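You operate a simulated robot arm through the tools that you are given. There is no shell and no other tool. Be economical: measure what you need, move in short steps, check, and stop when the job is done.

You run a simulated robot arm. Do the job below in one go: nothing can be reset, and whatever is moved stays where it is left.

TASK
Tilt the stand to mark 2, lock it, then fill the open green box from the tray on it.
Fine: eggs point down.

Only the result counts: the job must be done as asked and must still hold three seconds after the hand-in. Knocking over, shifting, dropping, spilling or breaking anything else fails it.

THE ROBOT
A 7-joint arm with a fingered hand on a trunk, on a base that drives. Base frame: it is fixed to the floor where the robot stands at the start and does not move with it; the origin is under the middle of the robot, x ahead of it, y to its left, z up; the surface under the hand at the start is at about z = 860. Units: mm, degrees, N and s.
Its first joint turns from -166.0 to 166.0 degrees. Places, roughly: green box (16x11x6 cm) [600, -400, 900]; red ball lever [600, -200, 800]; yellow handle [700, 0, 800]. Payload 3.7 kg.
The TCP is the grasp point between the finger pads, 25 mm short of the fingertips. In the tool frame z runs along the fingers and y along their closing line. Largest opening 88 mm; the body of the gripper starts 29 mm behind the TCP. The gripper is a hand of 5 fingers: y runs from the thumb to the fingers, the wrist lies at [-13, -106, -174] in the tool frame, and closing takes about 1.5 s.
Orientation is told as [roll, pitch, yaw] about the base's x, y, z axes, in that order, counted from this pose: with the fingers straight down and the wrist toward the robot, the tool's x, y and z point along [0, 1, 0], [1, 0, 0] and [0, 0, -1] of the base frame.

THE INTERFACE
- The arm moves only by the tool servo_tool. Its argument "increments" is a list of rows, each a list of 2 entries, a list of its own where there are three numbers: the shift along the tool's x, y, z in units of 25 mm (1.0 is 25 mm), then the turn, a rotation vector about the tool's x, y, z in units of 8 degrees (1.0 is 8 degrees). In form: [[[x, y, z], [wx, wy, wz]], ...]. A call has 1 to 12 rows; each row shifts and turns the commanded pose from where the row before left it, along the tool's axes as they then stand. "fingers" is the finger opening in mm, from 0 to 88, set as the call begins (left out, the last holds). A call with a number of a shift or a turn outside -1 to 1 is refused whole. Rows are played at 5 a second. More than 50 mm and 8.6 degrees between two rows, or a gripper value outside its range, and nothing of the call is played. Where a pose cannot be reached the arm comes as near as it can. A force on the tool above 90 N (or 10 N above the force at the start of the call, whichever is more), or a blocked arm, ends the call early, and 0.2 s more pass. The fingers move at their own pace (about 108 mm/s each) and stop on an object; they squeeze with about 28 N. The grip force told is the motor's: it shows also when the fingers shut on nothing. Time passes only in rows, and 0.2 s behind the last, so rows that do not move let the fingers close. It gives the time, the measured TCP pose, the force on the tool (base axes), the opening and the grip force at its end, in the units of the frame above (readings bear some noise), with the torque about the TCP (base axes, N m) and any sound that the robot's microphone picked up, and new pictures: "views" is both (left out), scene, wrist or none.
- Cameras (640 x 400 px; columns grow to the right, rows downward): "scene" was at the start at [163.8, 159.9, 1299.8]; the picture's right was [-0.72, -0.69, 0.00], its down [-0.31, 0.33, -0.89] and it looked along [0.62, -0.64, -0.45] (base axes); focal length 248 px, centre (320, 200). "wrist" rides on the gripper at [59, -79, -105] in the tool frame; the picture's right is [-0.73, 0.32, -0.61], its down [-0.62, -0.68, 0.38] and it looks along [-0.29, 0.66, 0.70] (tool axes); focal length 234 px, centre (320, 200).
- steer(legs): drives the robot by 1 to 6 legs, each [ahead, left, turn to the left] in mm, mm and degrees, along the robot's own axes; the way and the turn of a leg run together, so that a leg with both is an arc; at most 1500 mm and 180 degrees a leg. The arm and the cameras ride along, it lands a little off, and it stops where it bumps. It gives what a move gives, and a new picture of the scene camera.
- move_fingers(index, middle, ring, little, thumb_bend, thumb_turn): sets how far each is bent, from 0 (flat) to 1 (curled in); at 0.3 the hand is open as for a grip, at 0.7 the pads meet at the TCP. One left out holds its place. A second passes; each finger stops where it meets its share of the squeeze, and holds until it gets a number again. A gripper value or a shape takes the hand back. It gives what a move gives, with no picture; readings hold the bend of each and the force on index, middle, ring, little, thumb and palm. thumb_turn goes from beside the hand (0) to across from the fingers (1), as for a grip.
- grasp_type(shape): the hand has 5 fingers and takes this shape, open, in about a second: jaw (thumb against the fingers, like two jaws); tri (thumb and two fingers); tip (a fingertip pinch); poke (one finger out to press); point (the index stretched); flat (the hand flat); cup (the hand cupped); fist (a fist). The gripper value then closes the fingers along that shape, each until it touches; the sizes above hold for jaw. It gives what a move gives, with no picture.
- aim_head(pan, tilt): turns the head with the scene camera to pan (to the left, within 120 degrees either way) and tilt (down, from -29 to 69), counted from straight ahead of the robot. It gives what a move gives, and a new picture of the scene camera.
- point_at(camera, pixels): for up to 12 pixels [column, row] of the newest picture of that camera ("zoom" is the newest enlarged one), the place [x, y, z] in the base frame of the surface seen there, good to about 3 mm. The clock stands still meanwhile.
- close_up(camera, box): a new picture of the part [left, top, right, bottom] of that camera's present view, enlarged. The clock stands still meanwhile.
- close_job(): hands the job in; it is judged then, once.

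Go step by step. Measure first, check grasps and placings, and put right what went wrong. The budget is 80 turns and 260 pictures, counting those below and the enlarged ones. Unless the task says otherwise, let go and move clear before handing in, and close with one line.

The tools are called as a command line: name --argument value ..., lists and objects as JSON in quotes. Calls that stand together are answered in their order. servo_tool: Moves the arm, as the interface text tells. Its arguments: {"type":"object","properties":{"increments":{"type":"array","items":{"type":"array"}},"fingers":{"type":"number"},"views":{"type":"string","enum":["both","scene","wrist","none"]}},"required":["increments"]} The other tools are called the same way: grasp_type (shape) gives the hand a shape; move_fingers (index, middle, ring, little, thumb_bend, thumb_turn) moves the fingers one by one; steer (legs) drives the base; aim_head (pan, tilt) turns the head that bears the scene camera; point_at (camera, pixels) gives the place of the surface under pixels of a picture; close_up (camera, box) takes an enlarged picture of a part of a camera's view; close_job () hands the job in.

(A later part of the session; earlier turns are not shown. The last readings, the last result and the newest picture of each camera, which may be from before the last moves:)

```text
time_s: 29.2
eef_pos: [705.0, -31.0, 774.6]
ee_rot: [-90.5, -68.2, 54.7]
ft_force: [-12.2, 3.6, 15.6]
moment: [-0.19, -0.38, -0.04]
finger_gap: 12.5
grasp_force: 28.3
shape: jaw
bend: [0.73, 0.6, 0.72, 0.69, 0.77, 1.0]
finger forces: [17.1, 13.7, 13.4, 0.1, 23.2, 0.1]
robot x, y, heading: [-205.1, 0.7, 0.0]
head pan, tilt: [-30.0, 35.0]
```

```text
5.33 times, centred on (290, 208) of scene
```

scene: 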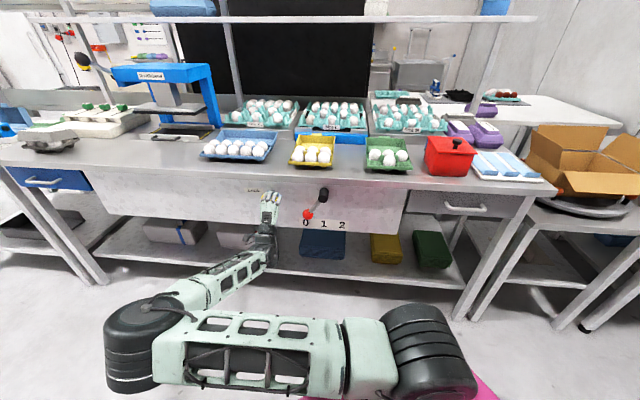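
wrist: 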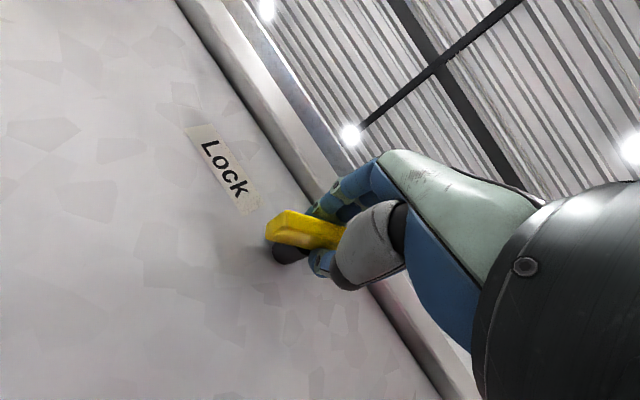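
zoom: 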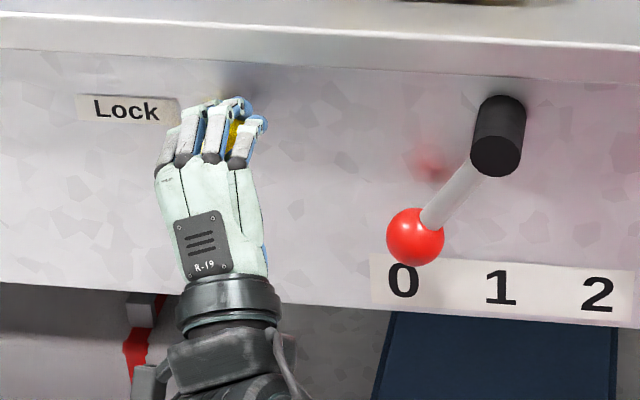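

Now the bar turns: it is clearly out of line with the label, right end up. I'll continue counterclockwise to its stop.

servo_tool --increments '[[[0, 0, 0], [0, 0, -0.9]], [[0, 0, 0], [0, 0, -0.9]], [[0, 0, 0], [0, 0, -0.9]], [[0, 0, 0], [0, 0, -0.9]], [[0, 0, 0], [0, 0, 0]]]' --views "wrist"

close_up --camera "scene" --box '[230, 170, 350, 245]'

```text
time_s: 30.4
eef_pos: [704.4, -31.2, 774.0]
ee_rot: [-90.3, -39.4, 54.2]
ft_force: [0.3, 6.9, 24.5]
moment: [-0.18, -0.44, 0.25]
finger_gap: 12.4
grasp_force: 28.4
shape: jaw
bend: [0.73, 0.58, 0.51, 0.69, 0.77, 1.0]
finger forces: [18.0, 13.6, 12.8, 0.0, 20.5, 0.0]
robot x, y, heading: [-202.3, 1.4, 0.1]
head pan, tilt: [-30.0, 35.0]
```

wrist: 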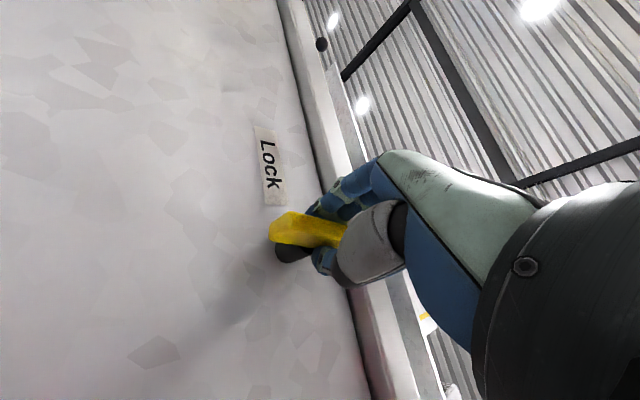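

```text
5.33 times, centred on (290, 208) of scene
```

zoom: 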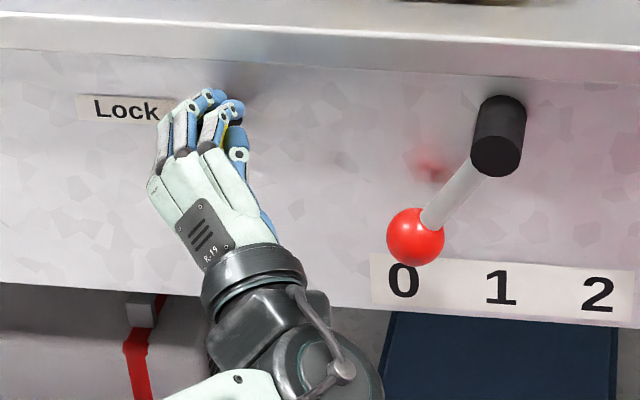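

Still turning (about 65–70°). I'll go on to about 90°.

servo_tool --increments '[[[0, 0, 0], [0, 0, -0.9]], [[0, 0, 0], [0, 0, -0.9]], [[0, 0, 0], [0, 0, -0.9]], [[0, 0, 0], [0, 0, -0.6]], [[0, 0, 0], [0, 0, 0]]]' --views "wrist"

```text
time_s: 31.6
eef_pos: [704.8, -33.0, 776.5]
ee_rot: [-90.4, -13.2, 54.2]
ft_force: [-6.2, 2.7, 41.2]
moment: [0.1, -0.96, 0.18]
finger_gap: 12.4
grasp_force: 27.5
shape: jaw
bend: [0.73, 0.59, 0.56, 0.69, 0.77, 1.0]
finger forces: [17.9, 9.9, 25.2, 0.0, 24.0, 0.1]
robot x, y, heading: [-200.0, -1.8, 0.0]
head pan, tilt: [-30.0, 35.0]
```

wrist: 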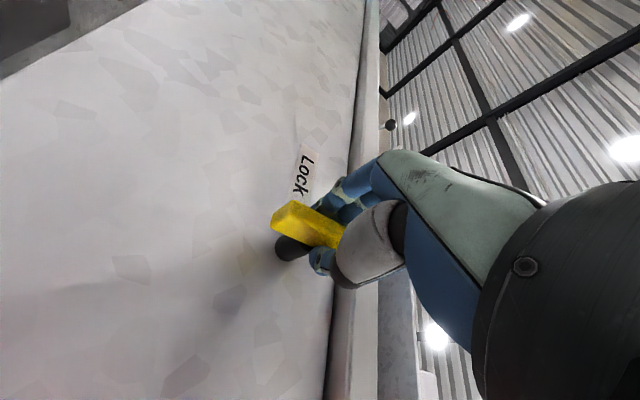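

Torque is rising, so it is probably at its stop. I'll release and back off to look.

servo_tool --increments '[[[0, 0, 0], [0, 0, 0]], [[0, 0, 0], [0, 0, 0]], [[0, 0, 0], [0, 0, 0]], [[0, 0, 0], [0, 0, 0]], [[0, 0, -0.9], [0, 0, 0]], [[0, 0, -0.9], [0, 0, 0]], [[0, 0, -0.9], [0, 0, 0]], [[0, 0, -0.9], [0, 0, 0]]]' --fingers 88 --views "wrist"

close_up --camera "scene" --box '[230, 170, 350, 245]'

```text
time_s: 33.4
eef_pos: [629.4, 23.2, 772.3]
ee_rot: [-90.2, -13.0, 54.0]
ft_force: [-1.1, 0.4, -0.2]
moment: [0.02, -0.05, 0.03]
finger_gap: 87.6
grasp_force: 0.1
shape: jaw
bend: [0.3, 0.3, 0.3, 0.3, 0.3, 0.98]
finger forces: [0.0, 0.1, 0.0, 0.0, 0.0, 0.0]
robot x, y, heading: [-205.5, -4.9, 0.2]
head pan, tilt: [-30.0, 35.0]
```

wrist: 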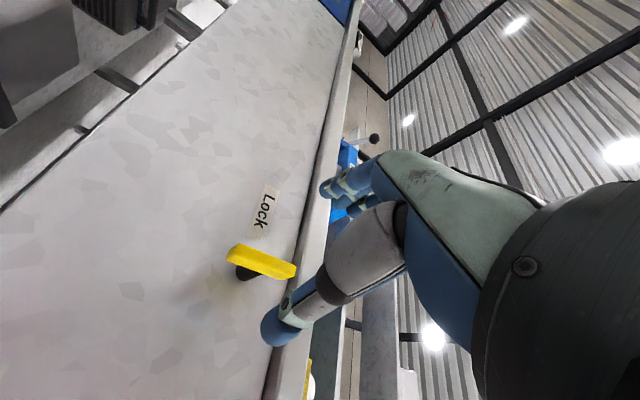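

```text
5.33 times, centred on (290, 208) of scene
```

zoom: 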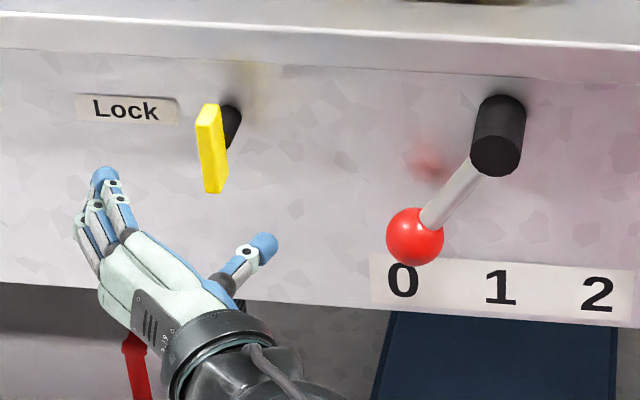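

The handle is now vertical. Next I'll retry the lever with the finger pads facing right: curl ring, little and thumb away, put index and middle behind the ball's left side.

move_fingers --index 0.5 --middle 0.5 --ring 1.0 --little 1.0 --thumb_bend 0.1 --thumb_turn 0.0

servo_tool --increments '[[[0, 0, 0], [0, 0, -0.8]], [[0, 0, 0], [0, 0, -0.8]], [[0.41, -0.88, 0], [0, 0, 0]], [[0.41, -0.88, 0], [0, 0, 0]], [[0.41, -0.88, 0], [0, 0, 0]], [[0.41, -0.88, 0], [0, 0, 0]], [[0.41, -0.88, 0], [0, 0, 0]], [[0, 0, 0.8], [0, 0, 0]], [[0, 0, 0.8], [0, 0, 0]]]' --views "wrist"

close_up --camera "scene" --box '[240, 170, 360, 245]'

```text
time_s: 34.4
eef_pos: [630.4, 21.7, 773.4]
ee_rot: [-90.2, -13.1, 54.3]
ft_force: [0.1, 0.5, 0.5]
moment: [-0.01, 0.05, 0.01]
finger_gap: 118.3
grasp_force: 0.0
shape: fingers
bend: [0.5, 0.5, 1.0, 1.0, 0.1, 0.0]
finger forces: [0.0, 0.0, 0.1, 0.0, 0.1, 0.0]
robot x, y, heading: [-203.0, -0.5, -0.1]
head pan, tilt: [-30.0, 35.0]
```

```text
time_s: 36.4
eef_pos: [618.5, -88.8, 716.4]
ee_rot: [-90.1, -0.3, 54.1]
ft_force: [0.7, -0.4, -0.8]
moment: [0.0, 0.02, 0.01]
finger_gap: 118.2
grasp_force: 0.1
shape: fingers
bend: [0.5, 0.5, 1.0, 1.0, 0.1, 0.0]
finger forces: [0.1, 0.0, 0.0, 0.0, 0.0, 0.0]
out of reach, approached as far as the arm can: row 6, 7
robot x, y, heading: [-203.4, -0.9, 0.2]
head pan, tilt: [-30.0, 35.0]
```

wrist: 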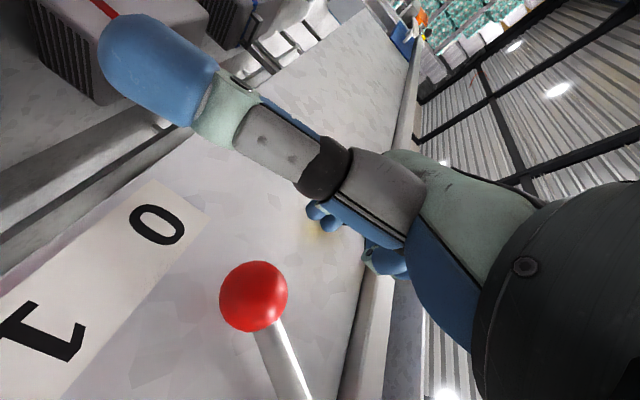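

```text
5.33 times, centred on (300, 208) of scene
```

zoom: 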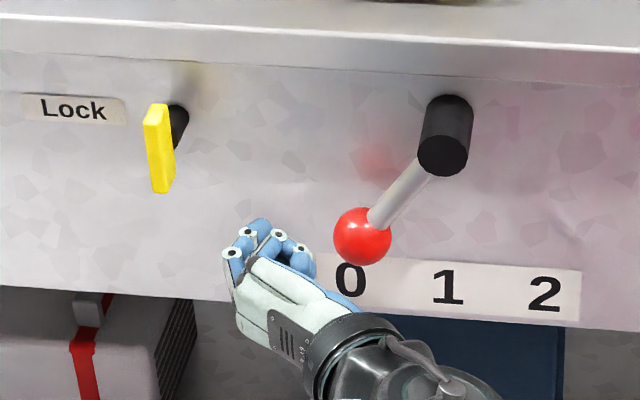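

Fingers are left of the ball, thumb out of the way below. I'll advance 36 mm and push right, watching the reach.

servo_tool --increments '[[[0, 0, 0.72], [0, 0, 0]], [[0, 0, 0.72], [0, 0, 0]], [[0, -0.6, 0], [0, 0, 0]], [[0, -0.6, 0], [0, 0, 0]], [[0.1, -0.6, 0], [0, 0, 0]], [[0.1, -0.6, 0], [0, 0, 0]]]' --views "wrist"

close_up --camera "scene" --box '[240, 170, 360, 245]'

```text
time_s: 37.8
eef_pos: [612.3, -159.2, 712.6]
ee_rot: [-90.0, -0.3, 54.3]
ft_force: [5.3, 7.3, -4.3]
moment: [-0.02, 0.04, 0.02]
finger_gap: 122.4
grasp_force: 4.1
shape: fingers
bend: [0.38, 0.5, 1.0, 1.0, 0.1, 0.0]
finger forces: [7.9, 0.0, 0.1, 0.1, 0.0, 0.0]
robot x, y, heading: [-203.4, 0.2, 0.4]
head pan, tilt: [-30.0, 35.0]
```

wrist: 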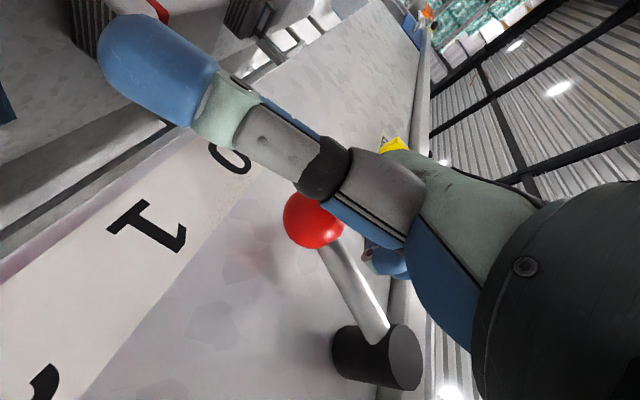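

```text
5.33 times, centred on (300, 208) of scene
```

zoom: 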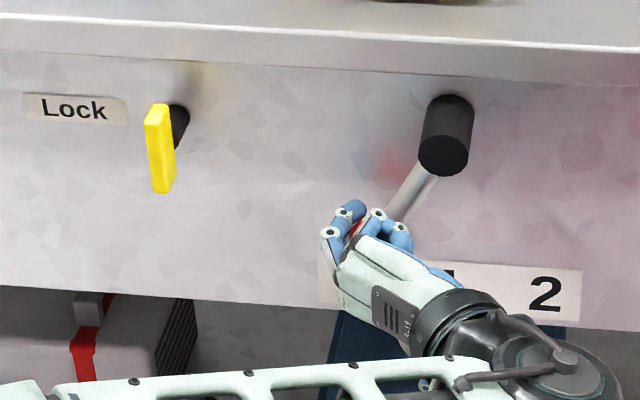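

Contact is made with only about 9 N. Continue the push to the right.

servo_tool --increments '[[[0, -0.6, 0], [0, 0, 0]], [[0, -0.6, 0], [0, 0, 0]], [[0, -0.6, 0], [0, 0, 0]], [[0, 0, 0], [0, 0, 0]]]' --views "wrist"

close_up --camera "scene" --box '[240, 170, 360, 245]'

```text
time_s: 38.8
eef_pos: [585.2, -197.0, 713.7]
ee_rot: [-90.1, -0.2, 54.1]
ft_force: [1.8, 4.3, 0.2]
moment: [0.09, -0.01, 0.07]
finger_gap: 121.5
grasp_force: 2.2
shape: fingers
bend: [0.44, 0.5, 1.0, 1.0, 0.1, 0.0]
finger forces: [4.1, 0.1, 0.0, 0.0, 0.0, 0.0]
robot x, y, heading: [-205.4, 0.3, -0.0]
head pan, tilt: [-30.0, 35.0]
```

wrist: 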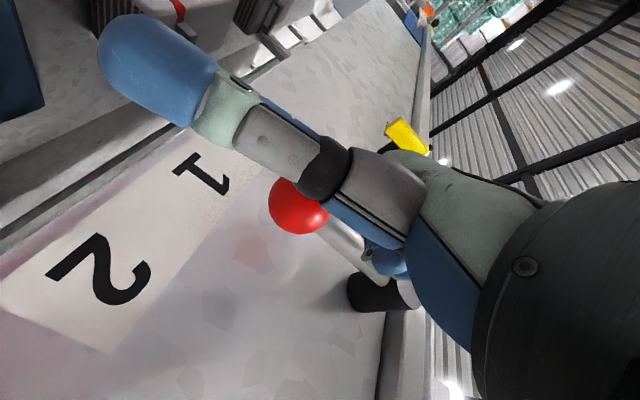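

```text
5.33 times, centred on (300, 208) of scene
```

zoom: 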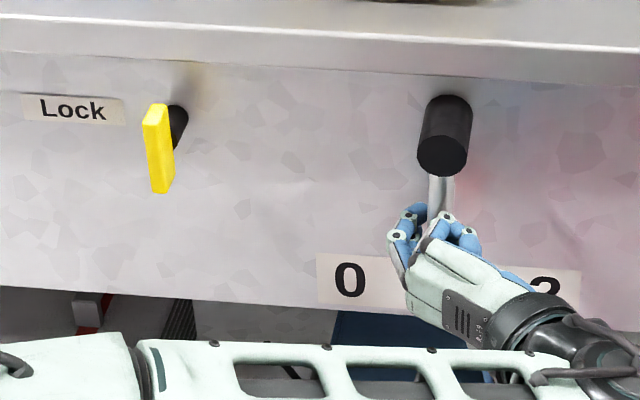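

The lever is now straight down, near mark 1. I'll push on toward 2, rising slightly.

servo_tool --increments '[[[0, -0.6, 0], [0, 0, 0]], [[-0.12, -0.6, 0], [0, 0, 0]], [[-0.2, -0.5, 0], [0, 0, 0]], [[0, 0, 0], [0, 0, 0]]]' --views "wrist"

close_up --camera "scene" --box '[240, 170, 360, 245]'

```text
time_s: 39.8
eef_pos: [561.0, -229.6, 718.6]
ee_rot: [-89.9, -0.2, 54.1]
ft_force: [4.1, 7.8, -5.9]
moment: [-0.1, 0.22, 0.1]
finger_gap: 121.0
grasp_force: 5.3
shape: fingers
bend: [0.44, 0.46, 1.0, 1.0, 0.1, 0.0]
finger forces: [4.9, 5.7, 0.1, 0.1, 0.0, 0.0]
robot x, y, heading: [-202.1, 1.1, 0.2]
head pan, tilt: [-30.0, 35.0]
```

wrist: 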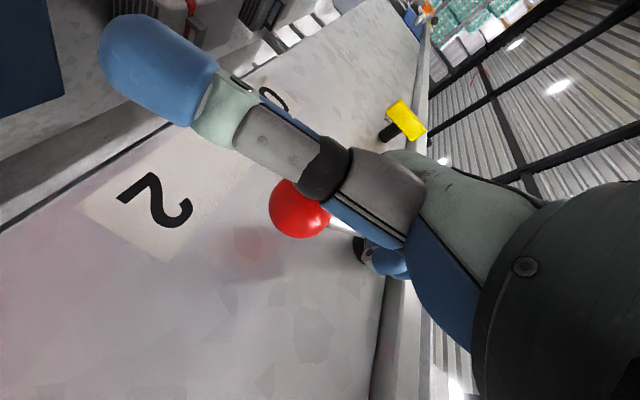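

```text
5.33 times, centred on (300, 208) of scene
```

zoom: 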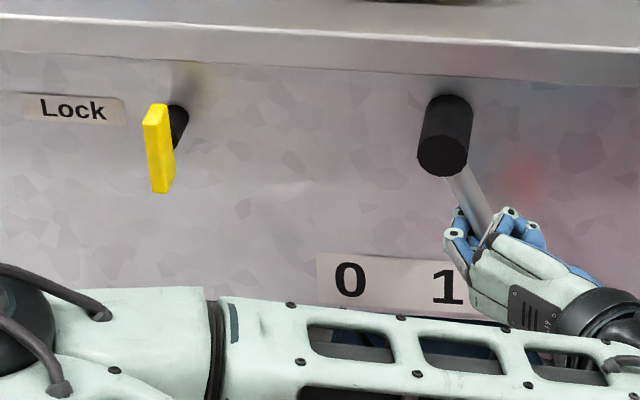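

Nearly there. I'll measure the ball to get the lever angle.

point_at --camera "wrist" --pixels '[[290, 205], [300, 215], [285, 195]]'

servo_tool --increments '[[[-0.2, -0.4, 0], [0, 0, 0]], [[0, 0, 0], [0, 0, 0]], [[0, 0, 0], [0, 0, 0]]]' --views "wrist"

point_at --camera "wrist" --pixels '[[290, 205], [300, 215], [285, 195]]'

close_up --camera "scene" --box '[240, 170, 360, 245]'

```text
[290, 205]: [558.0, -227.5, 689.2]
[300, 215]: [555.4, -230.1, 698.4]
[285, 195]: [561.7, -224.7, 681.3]
```

```text
time_s: 40.6
eef_pos: [555.2, -237.6, 725.0]
ee_rot: [-90.0, -0.2, 54.1]
ft_force: [2.6, 5.2, -5.3]
moment: [-0.15, 0.18, 0.14]
finger_gap: 119.0
grasp_force: 4.1
shape: fingers
bend: [0.48, 0.46, 1.0, 1.0, 0.1, 0.0]
finger forces: [2.3, 5.4, 0.1, 0.0, 0.0, 0.0]
robot x, y, heading: [-201.5, 2.4, 0.2]
head pan, tilt: [-30.0, 35.0]
```

wrist: 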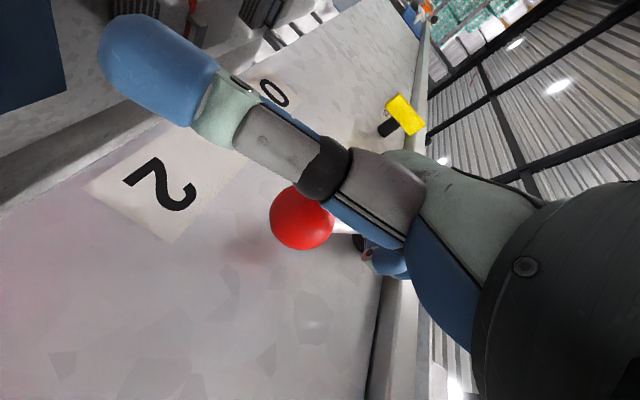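

```text
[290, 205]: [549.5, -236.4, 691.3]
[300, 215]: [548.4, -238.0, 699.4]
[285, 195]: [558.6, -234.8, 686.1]
```

```text
5.33 times, centred on (300, 208) of scene
```

zoom: 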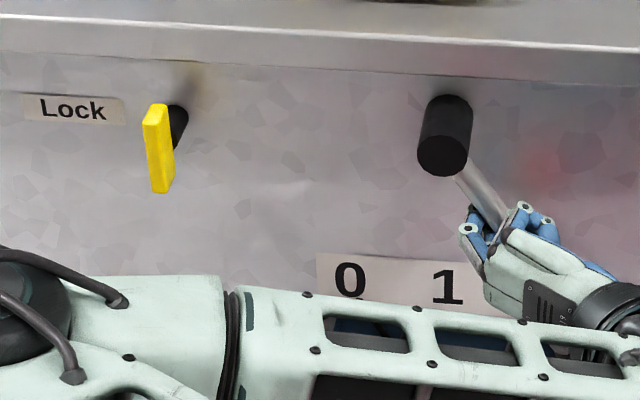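

Looks about right. I'll back the hand off and check the lever from the scene camera.

servo_tool --increments '[[[0, 0.3, 0], [0, 0, 0]], [[0, 0.2, -0.9], [0, 0, 0]], [[0, 0, -0.9], [0, 0, 0]], [[0, 0, -0.9], [0, 0, 0]], [[1, 0, -0.5], [0, 0, 0]], [[1, 0, -0.5], [0, 0, 0]]]' --views "wrist"

close_up --camera "scene" --box '[240, 170, 360, 245]'

```text
time_s: 42.0
eef_pos: [541.5, -200.3, 659.4]
ee_rot: [-90.0, -0.4, 54.2]
ft_force: [-0.2, 0.4, 0.7]
moment: [0.01, 0.0, 0.01]
finger_gap: 118.1
grasp_force: 0.1
shape: fingers
bend: [0.5, 0.5, 1.0, 1.0, 0.1, 0.0]
finger forces: [0.1, 0.0, 0.0, 0.0, 0.0, 0.1]
out of reach, approached as far as the arm can: row 2, 3, 4
robot x, y, heading: [-200.7, -2.1, 0.1]
head pan, tilt: [-30.0, 35.0]
```

wrist: 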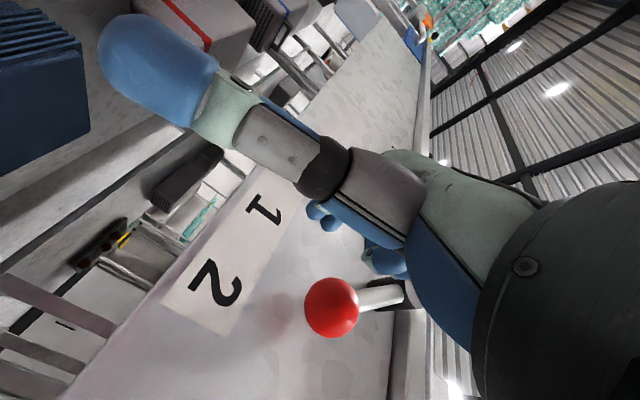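

```text
5.33 times, centred on (300, 208) of scene
```

zoom: 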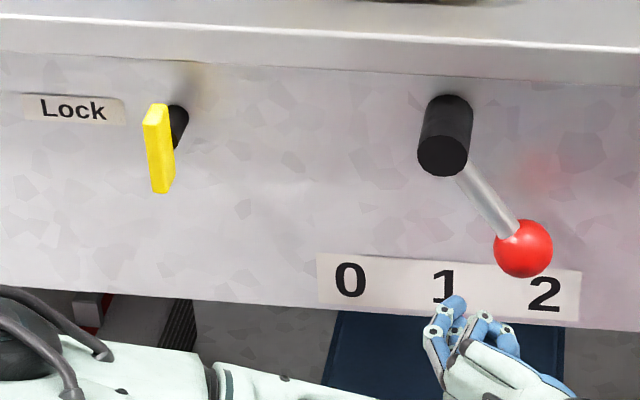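

By symmetry with the starting position, the lever is exactly at mark 2. Now I'll go back to the lock handle: left first, then up.

servo_tool --increments '[[[0, 1, 0], [0, 0, 0]], [[0, 1, 0], [0, 0, 0]], [[0, 1, 0], [0, 0, 0]], [[0, 1, -0.6], [0, 0, 0]], [[0, 1, -0.6], [0, 0, 0]], [[0, 1, -0.6], [0, 0, 0]], [[0, 1, 0], [0, 0, 0]], [[0, 1, 0], [0, 0, 0]], [[0, 1, 0], [0, 0, 0]], [[-1, 0.2, 0], [0, 0, 0]], [[-1, 0, 0], [0, 0, 0]], [[-1, 0, 0], [0, 0, 0]]]' --views "none"

grasp_type --shape "jaw"

close_up --camera "scene" --box '[230, 170, 390, 270]'

```text
time_s: 44.6
eef_pos: [635.3, 14.7, 736.4]
ee_rot: [-90.1, -0.2, 54.1]
ft_force: [-0.7, 0.4, 0.0]
moment: [-0.03, 0.01, 0.0]
finger_gap: 118.5
grasp_force: 0.0
shape: fingers
bend: [0.5, 0.5, 1.0, 1.0, 0.1, 0.0]
finger forces: [0.0, 0.0, 0.0, 0.1, 0.0, 0.0]
robot x, y, heading: [-200.1, -1.2, 0.0]
head pan, tilt: [-30.0, 35.0]
```

```text
time_s: 45.5
eef_pos: [635.7, 14.9, 738.1]
ee_rot: [-90.2, -0.2, 54.1]
ft_force: [0.7, -0.1, 0.2]
moment: [-0.01, 0.0, 0.01]
finger_gap: 87.9
grasp_force: 0.1
shape: jaw
bend: [0.3, 0.3, 0.3, 0.3, 0.3, 0.97]
finger forces: [0.0, 0.0, 0.0, 0.0, 0.1, 0.1]
robot x, y, heading: [-199.3, -0.8, 0.3]
head pan, tilt: [-30.0, 35.0]
```

```text
4.00 times, centred on (310, 220) of scene
```

zoom: 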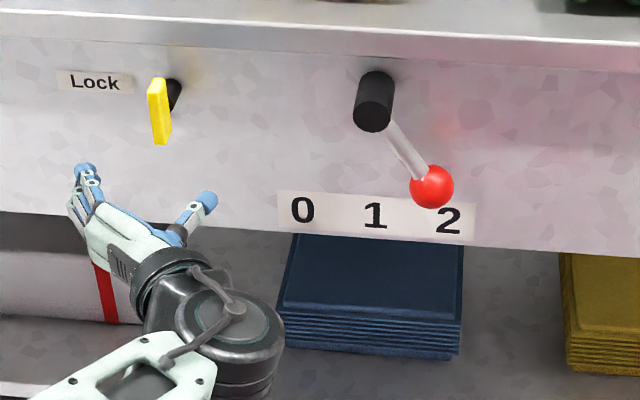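

Fingers open left, thumb right, centred on the vertical bar. I'll rise 38 mm, advance 84 mm, close, then turn clockwise.

servo_tool --increments '[[[-0.76, 0.08, 0], [0, 0, 0]], [[-0.76, 0.08, 0], [0, 0, 0]], [[0, 0, 0.85], [0, 0, 0]], [[0, 0, 0.85], [0, 0, 0]], [[0, 0, 0.85], [0, 0, 0]], [[0, 0, 0.85], [0, 0, 0]]]' --views "none"

servo_tool --increments '[[[0, 0, 0], [0, 0, 0]], [[0, 0, 0], [0, 0, 0]], [[0, 0, 0], [0, 0, 0]], [[0, 0, 0], [0, 0, 0]], [[0, 0, 0], [0, 0, 0]], [[0, 0, 0], [0, 0, 0]], [[0, 0, 0], [0, 0, 0]]]' --fingers 0 --views "wrist"

```text
time_s: 46.9
eef_pos: [706.9, -31.1, 776.1]
ee_rot: [-90.1, -0.2, 54.2]
ft_force: [-0.2, 0.7, 0.0]
moment: [0.01, 0.02, -0.02]
finger_gap: 87.8
grasp_force: 0.0
shape: jaw
bend: [0.3, 0.3, 0.3, 0.3, 0.3, 0.97]
finger forces: [0.1, 0.1, 0.1, 0.0, 0.0, 0.0]
robot x, y, heading: [-205.8, -0.1, 0.3]
head pan, tilt: [-30.0, 35.0]
```

```text
time_s: 48.5
eef_pos: [706.2, -31.2, 776.9]
ee_rot: [-90.1, -0.2, 54.1]
ft_force: [1.8, -5.6, 2.6]
moment: [-0.03, -0.02, -0.03]
finger_gap: 12.2
grasp_force: 27.3
shape: jaw
bend: [0.74, 0.62, 0.63, 0.65, 0.74, 1.0]
finger forces: [12.9, 6.6, 2.9, 0.1, 25.7, 0.1]
robot x, y, heading: [-200.8, -2.9, 0.2]
head pan, tilt: [-30.0, 35.0]
```

wrist: 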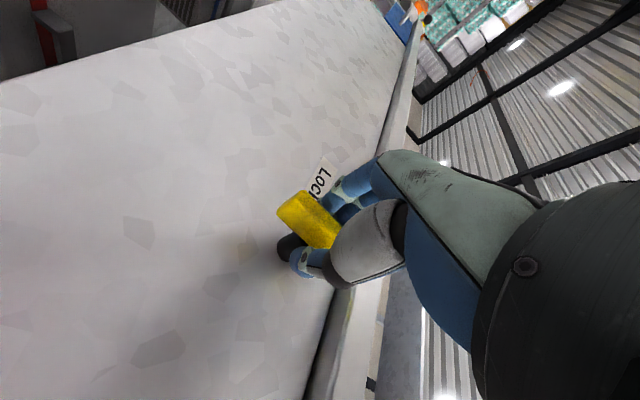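

Gripped. Turn clockwise about 86°, then a bit more.

servo_tool --increments '[[[0, 0, 0], [0, 0, 0.9]], [[0, 0, 0], [0, 0, 0.9]], [[0, 0, 0], [0, 0, 0.9]], [[0, 0, 0], [0, 0, 0.9]], [[0, 0, 0], [0, 0, 0.9]], [[0, 0, 0], [0, 0, 0.9]], [[0, 0, 0], [0, 0, 0.9]], [[0, 0, 0], [0, 0, 0.9]], [[0, 0, 0], [0, 0, 0.9]], [[0, 0, 0], [0, 0, 0.9]], [[0, 0, 0], [0, 0, 0.9]], [[0, 0, 0], [0, 0, 0.9]]]' --views "none"

servo_tool --increments '[[[0, 0, 0], [0, 0, 0.9]], [[0, 0, 0], [0, 0, 0.9]], [[0, 0, 0], [0, 0, 0.9]], [[0, 0, 0], [0, 0, 0.9]], [[0, 0, 0], [0, 0, 0]]]' --views "wrist"

close_up --camera "scene" --box '[230, 170, 390, 270]'

```text
time_s: 51.1
eef_pos: [707.8, -31.1, 775.7]
ee_rot: [-90.8, -86.7, 55.1]
ft_force: [1.5, 3.5, -16.4]
moment: [0.11, 0.41, 0.07]
finger_gap: 12.1
grasp_force: 28.1
shape: jaw
bend: [0.74, 0.65, 0.71, 0.65, 0.72, 1.0]
finger forces: [10.7, 4.2, 3.1, 0.1, 33.3, 0.0]
robot x, y, heading: [-201.0, 1.9, -0.0]
head pan, tilt: [-30.0, 35.0]
```

```text
time_s: 52.3
eef_pos: [708.2, -31.1, 776.4]
ee_rot: [90.2, -64.4, -125.8]
ft_force: [16.2, 20.7, -0.8]
moment: [-0.26, 0.29, 0.48]
finger_gap: 11.7
grasp_force: 27.8
shape: jaw
bend: [0.74, 0.62, 0.52, 0.65, 0.72, 1.0]
finger forces: [11.8, 10.7, 5.8, 0.0, 27.3, 0.1]
robot x, y, heading: [-201.7, 1.3, 0.2]
head pan, tilt: [-30.0, 35.0]
```

wrist: 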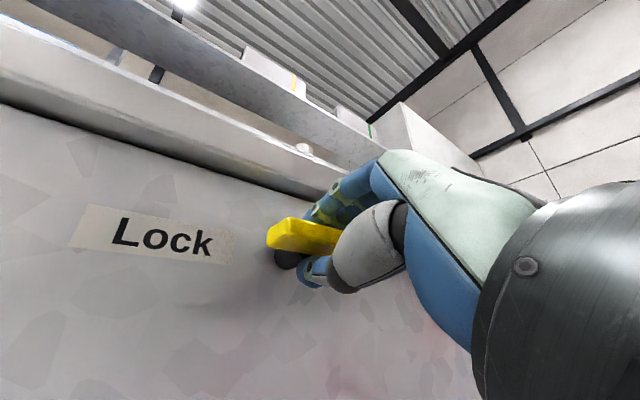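

```text
4.00 times, centred on (310, 220) of scene
```

zoom: 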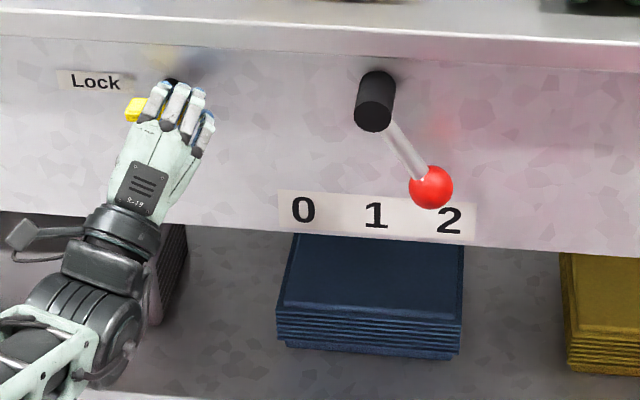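

The bar is horizontal again and resisting. I'll open, retract, and bring the hand back upright while looking at the result.

servo_tool --increments '[[[0, 0, 0], [0, 0, 0]], [[0, 0, 0], [0, 0, 0]], [[0, 0, 0], [0, 0, 0]], [[0, 0, 0], [0, 0, 0]], [[0, 0, -0.9], [0, 0, 0]], [[0, 0, -0.9], [0, 0, 0]], [[0, 0, -0.9], [0, 0, 0]], [[0, 0, -0.9], [0, 0, 0]], [[0, 0, -0.9], [0, 0, -0.8]], [[0, 0, -0.9], [0, 0, -0.8]], [[0, 0, 0], [0, 0, -0.8]], [[0, 0, 0], [0, 0, -0.8]]]' --fingers 88 --views "none"

close_up --camera "scene" --box '[230, 170, 390, 270]'

servo_tool --increments '[[[0, 1, 0], [0, 0, 0]], [[0, 1, 0], [0, 0, 0]], [[0, 1, 0], [0, 0, 0]], [[0, 1, 0], [0, 0, 0]], [[0, 1, 0], [0, 0, 0]], [[0, 1, 0], [0, 0, 0]], [[0, 1, 0], [0, 0, 0]], [[0, 1, 0], [0, 0, 0]], [[0, 1, 0], [0, 0, 0]], [[0, 1, 0], [0, 0, 0]], [[0, 1, 0], [0, 0, 0]], [[0, 1, 0], [0, 0, 0]]]' --views "none"

```text
time_s: 54.9
eef_pos: [598.1, 45.5, 775.8]
ee_rot: [-110.3, -89.7, 74.4]
ft_force: [0.0, 1.0, 0.7]
moment: [0.01, 0.0, 0.03]
finger_gap: 87.8
grasp_force: 0.0
shape: jaw
bend: [0.3, 0.3, 0.3, 0.3, 0.3, 0.98]
finger forces: [0.0, 0.1, 0.0, 0.0, 0.1, 0.0]
robot x, y, heading: [-201.2, 2.9, 0.1]
head pan, tilt: [-30.0, 35.0]
```

```text
4.00 times, centred on (310, 220) of scene
```

zoom: 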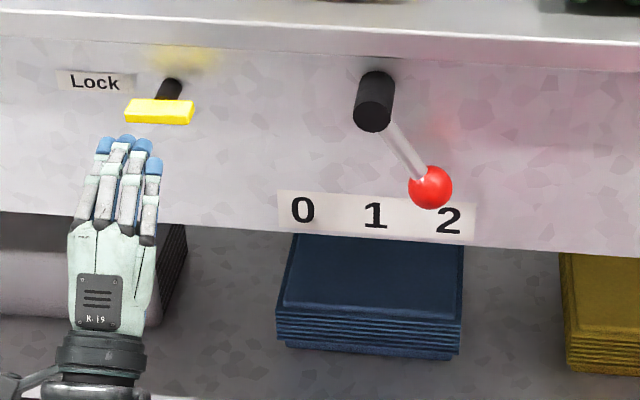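

```text
time_s: 57.5
eef_pos: [595.6, 48.4, 1075.6]
ee_rot: [-115.6, -89.8, 79.8]
ft_force: [0.0, -0.3, -0.5]
moment: [0.0, -0.03, 0.03]
finger_gap: 88.1
grasp_force: 0.0
shape: jaw
bend: [0.3, 0.3, 0.3, 0.3, 0.3, 0.98]
finger forces: [0.0, 0.0, 0.0, 0.0, 0.0, 0.0]
robot x, y, heading: [-203.2, 2.5, 0.2]
head pan, tilt: [-30.0, 35.0]
```

The lock is horizontal and the lever is at 2. Now I'll return the tool to pointing down and take a look at the box and tray.

servo_tool --increments '[[[0, 0, 0], [0.94, 0, 0]], [[0, 0, 0], [0.94, 0, 0]], [[0, 0, 0], [0.94, 0, 0]], [[0, 0, 0], [0.94, 0, 0]], [[0, 0, 0], [0.94, 0, 0]], [[0, 0, 0], [0.94, 0, 0]], [[0, 0, 0], [0.94, 0, 0]], [[0, 0, 0], [0.94, 0, 0]], [[0, 0, 0], [0.94, 0, 0]], [[0, 0, 0], [0.94, 0, 0]], [[0, 0, 0], [0.94, 0, 0]], [[0, 0, 0], [0.94, 0, 0]]]' --views "none"

aim_head --pan -37 --tilt 27

close_up --camera "scene" --box '[220, 80, 460, 230]'

```text
time_s: 60.1
eef_pos: [597.2, 48.6, 1075.8]
ee_rot: [-0.2, 0.3, -35.8]
ft_force: [0.0, -0.1, 0.5]
moment: [0.01, 0.03, 0.03]
finger_gap: 87.7
grasp_force: 0.1
shape: jaw
bend: [0.3, 0.3, 0.3, 0.3, 0.3, 0.98]
finger forces: [0.0, 0.0, 0.1, 0.1, 0.0, 0.0]
robot x, y, heading: [-202.1, -1.1, 0.2]
head pan, tilt: [-30.0, 35.0]
```

```text
time_s: 60.8
eef_pos: [596.9, 47.6, 1076.0]
ee_rot: [-0.1, 0.1, -35.9]
ft_force: [0.1, -0.3, -0.4]
moment: [0.02, 0.02, 0.03]
finger_gap: 87.4
grasp_force: 0.1
shape: jaw
bend: [0.3, 0.3, 0.3, 0.3, 0.3, 0.98]
finger forces: [0.1, 0.1, 0.1, 0.0, 0.1, 0.0]
robot x, y, heading: [-202.1, 2.4, 0.3]
head pan, tilt: [-37.0, 27.0]
```

scene: 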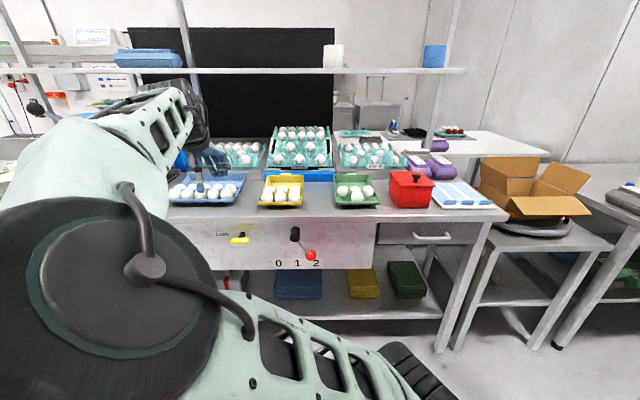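

```text
2.67 times, centred on (340, 155) of scene
```

zoom: 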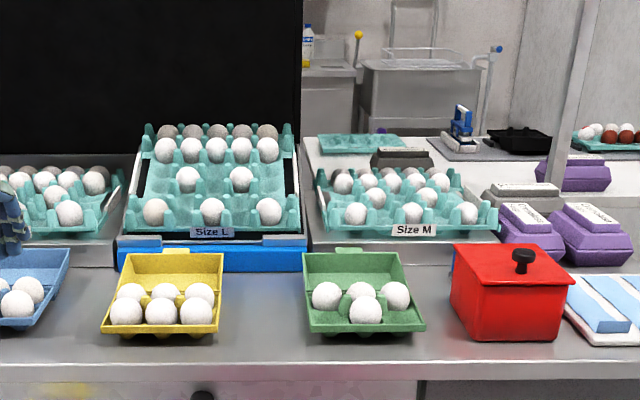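

The stand is tilted. The green box holds four eggs, with the two front corners apparently empty. I'll swing the hand right and raise it, then drive forward again.

servo_tool --increments '[[[-1, 0, -0.4], [0, 0, 0]], [[-1, 0, -0.4], [0, 0, 0]], [[-1, 0, -0.4], [0, 0, 0]], [[-1, 0, -0.4], [0, 0, 0]], [[-1, 0, -0.4], [0, 0, 0]], [[-1, 0, -0.4], [0, 0, 0]], [[-1, 0, -0.4], [0, 0, 0]], [[-1, 0, -0.4], [0, 0, 0]], [[-1, 0, -0.4], [0, 0, 0]], [[-1, 0, -0.4], [0, 0, 0]], [[-1, 0, -0.4], [0, 0, 0]], [[-1, 0, -0.4], [0, 0, 0]]]' --views "none"

steer --legs '[[200, 0, 0]]'

servo_tool --increments '[[[0, 0, 0], [0, 0, 0]]]' --views "wrist"

```text
time_s: 63.4
eef_pos: [423.0, -194.1, 1195.8]
ee_rot: [-0.2, 0.2, -35.8]
ft_force: [-0.9, -0.9, 0.5]
moment: [0.01, -0.01, -0.01]
finger_gap: 87.7
grasp_force: 0.0
shape: jaw
bend: [0.3, 0.3, 0.3, 0.3, 0.3, 0.98]
finger forces: [0.0, 0.1, 0.1, 0.0, 0.0, 0.0]
robot x, y, heading: [-200.9, -1.8, 0.1]
head pan, tilt: [-37.0, 27.0]
```

```text
time_s: 65.0
eef_pos: [622.3, -195.4, 1195.6]
ee_rot: [-0.2, 0.2, -36.0]
ft_force: [-1.5, 0.2, -0.3]
moment: [0.02, -0.04, 0.0]
finger_gap: 87.6
grasp_force: 0.1
shape: jaw
bend: [0.3, 0.3, 0.3, 0.3, 0.3, 0.98]
finger forces: [0.0, 0.0, 0.1, 0.1, 0.1, 0.0]
robot x, y, heading: [2.1, -0.9, -0.0]
head pan, tilt: [-37.0, 27.0]
```

scene: 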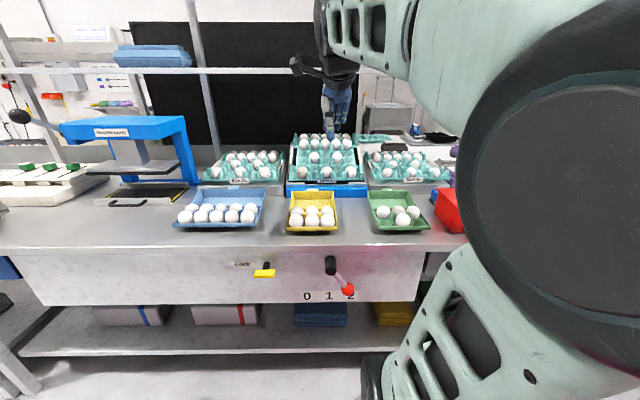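

```text
time_s: 65.4
eef_pos: [621.9, -195.5, 1195.8]
ee_rot: [-0.2, 0.2, -35.9]
ft_force: [0.3, -0.3, 0.0]
moment: [-0.02, 0.01, -0.02]
finger_gap: 87.8
grasp_force: 0.0
shape: jaw
bend: [0.3, 0.3, 0.3, 0.3, 0.3, 0.98]
finger forces: [0.1, 0.0, 0.1, 0.0, 0.0, 0.1]
robot x, y, heading: [0.8, -0.9, -0.1]
head pan, tilt: [-37.0, 27.0]
```

wrist: 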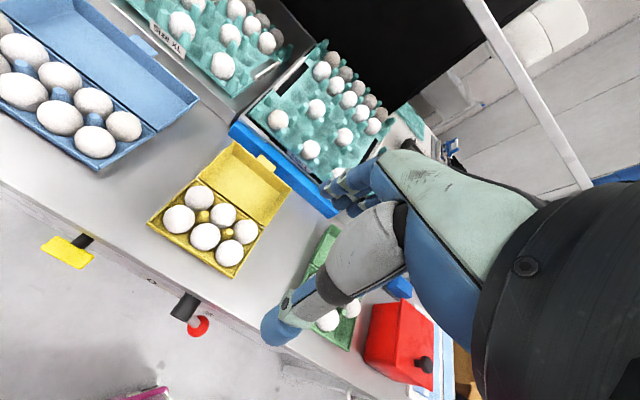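

Good overview of the tray. I'll zoom into it and into the green box.

close_up --camera "wrist" --box '[230, 30, 430, 190]'

point_at --camera "wrist" --pixels '[[278, 119], [310, 149], [346, 135], [374, 125], [318, 108], [349, 98], [321, 70], [336, 85], [361, 112]]'

close_up --camera "scene" --box '[350, 175, 450, 240]'

point_at --camera "scene" --pixels '[[382, 211], [402, 219], [413, 212], [382, 226], [425, 222], [369, 193], [419, 191], [376, 229], [430, 227]]'

close_up --camera "scene" --box '[280, 125, 380, 190]'

```text
2.50 times, centred on (330, 110) of wrist
```

zoom: 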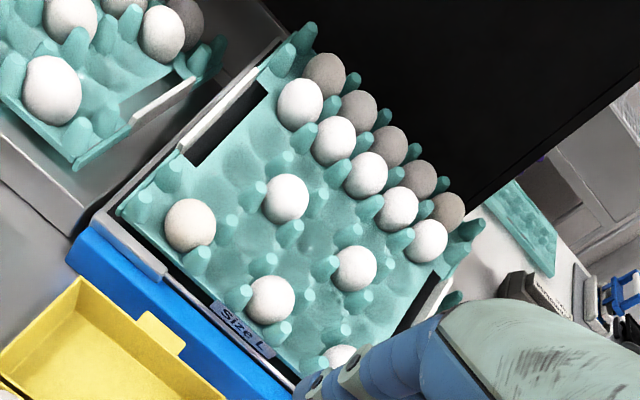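

```text
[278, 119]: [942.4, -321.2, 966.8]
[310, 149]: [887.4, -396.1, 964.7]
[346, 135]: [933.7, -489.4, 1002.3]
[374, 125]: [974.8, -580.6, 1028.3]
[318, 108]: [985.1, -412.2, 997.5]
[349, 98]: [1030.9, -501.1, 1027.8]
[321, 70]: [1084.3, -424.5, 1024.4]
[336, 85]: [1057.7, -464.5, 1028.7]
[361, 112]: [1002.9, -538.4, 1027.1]
```

```text
6.15 times, centred on (400, 208) of scene
```

zoom: 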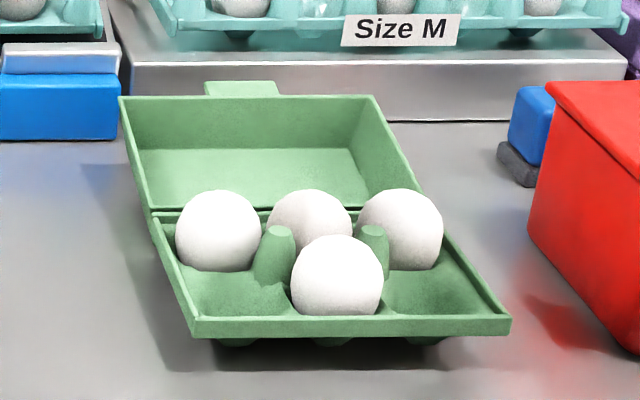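

```text
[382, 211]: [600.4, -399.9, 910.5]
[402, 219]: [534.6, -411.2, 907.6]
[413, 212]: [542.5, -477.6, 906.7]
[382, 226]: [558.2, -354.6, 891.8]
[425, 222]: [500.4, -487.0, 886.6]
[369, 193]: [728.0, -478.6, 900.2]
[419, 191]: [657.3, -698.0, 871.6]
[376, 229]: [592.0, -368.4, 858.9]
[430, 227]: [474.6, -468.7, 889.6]
```

```text
6.15 times, centred on (330, 158) of scene
```

zoom: 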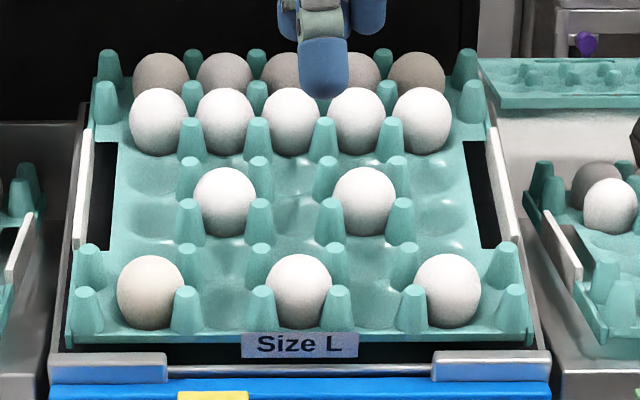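

The box lacks its two front corner eggs. The tray leans toward me by about 20°, and the front-left egg looks cream-coloured, so I'll avoid it. I need to see which end of the eggs points up and how the posts stand.

close_up --camera "scene" --box '[290, 145, 340, 185]'

close_up --camera "scene" --box '[325, 145, 375, 185]'

close_up --camera "scene" --box '[370, 190, 435, 235]'

```text
10.00 times, centred on (315, 165) of scene
```

zoom: 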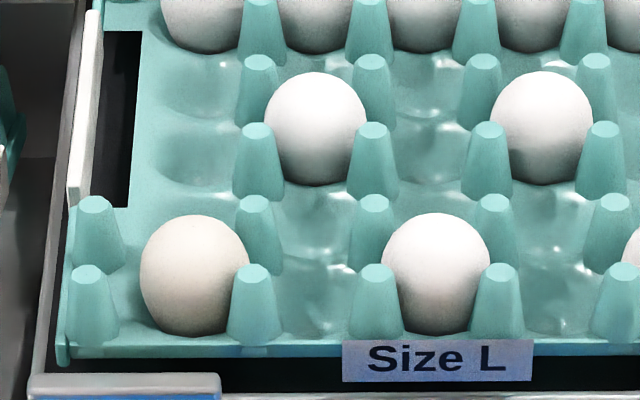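

```text
10.00 times, centred on (350, 165) of scene
```

zoom: 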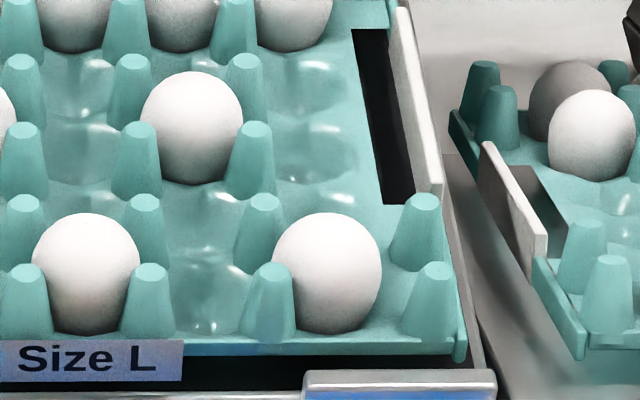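

```text
8.89 times, centred on (402, 212) of scene
```

zoom: 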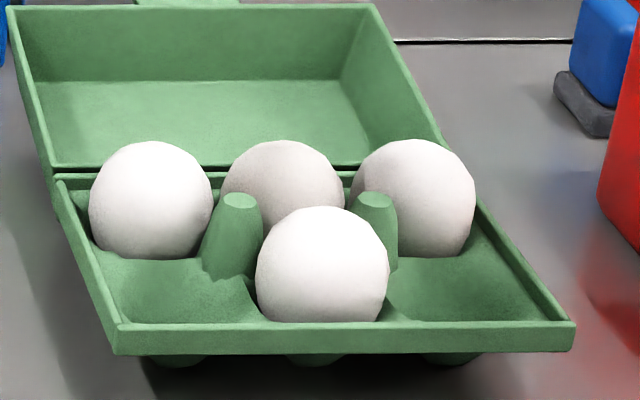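

Posts stand at the four corners of each cell, and egg profiles differ (front-left looks point-up). I'll get closer with the wrist camera to judge each candidate.

servo_tool --increments '[[[-1, 1, 0.7], [0, 0, 0]], [[-1, 1, 0.7], [0, 0, 0]], [[-1, 1, 0.7], [0, 0, 0]], [[-1, 1, 0.7], [0, 0, 0]]]' --views "wrist"

```text
time_s: 66.4
eef_pos: [643.1, -334.9, 1125.8]
ee_rot: [-0.1, 0.1, -35.9]
ft_force: [0.1, -0.1, 1.0]
moment: [-0.03, -0.03, -0.01]
finger_gap: 87.6
grasp_force: 0.0
shape: jaw
bend: [0.3, 0.3, 0.3, 0.3, 0.3, 0.98]
finger forces: [0.0, 0.0, 0.0, 0.0, 0.0, 0.1]
robot x, y, heading: [-0.5, -0.1, 0.2]
head pan, tilt: [-37.0, 27.0]
```

wrist: 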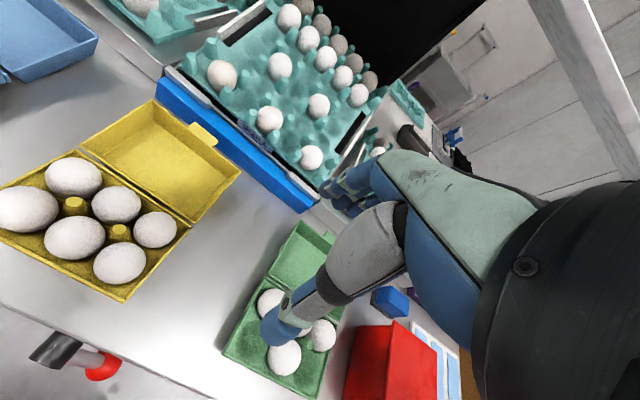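

close_up --camera "wrist" --box '[190, 40, 270, 100]'

close_up --camera "wrist" --box '[240, 80, 340, 180]'

close_up --camera "wrist" --box '[215, 260, 365, 400]'

point_at --camera "wrist" --pixels '[[269, 118], [311, 157], [318, 105], [280, 66], [284, 357], [322, 333], [270, 300], [277, 315]]'

```text
6.67 times, centred on (230, 70) of wrist
```

zoom: 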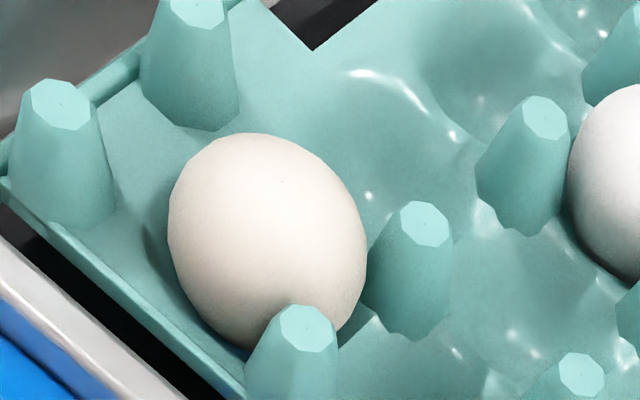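

```text
4.00 times, centred on (290, 130) of wrist
```

zoom: 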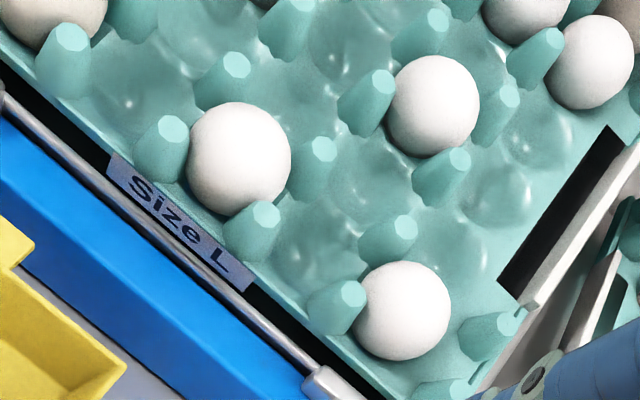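

```text
2.86 times, centred on (290, 330) of wrist
```

zoom: 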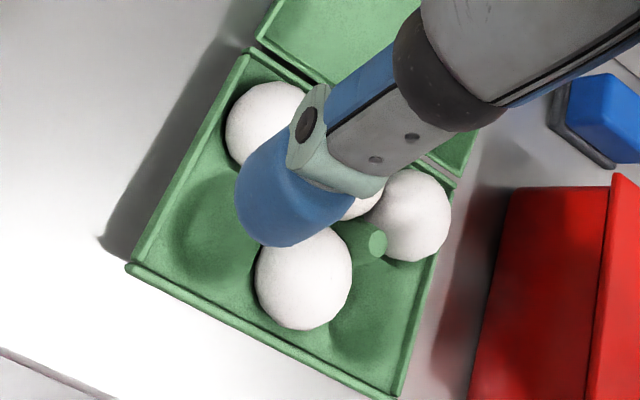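

```text
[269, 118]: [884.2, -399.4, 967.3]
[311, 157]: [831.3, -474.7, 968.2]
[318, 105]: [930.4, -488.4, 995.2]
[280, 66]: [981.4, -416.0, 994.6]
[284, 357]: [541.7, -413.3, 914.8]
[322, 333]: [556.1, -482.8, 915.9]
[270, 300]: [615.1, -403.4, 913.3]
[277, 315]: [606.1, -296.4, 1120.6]
```

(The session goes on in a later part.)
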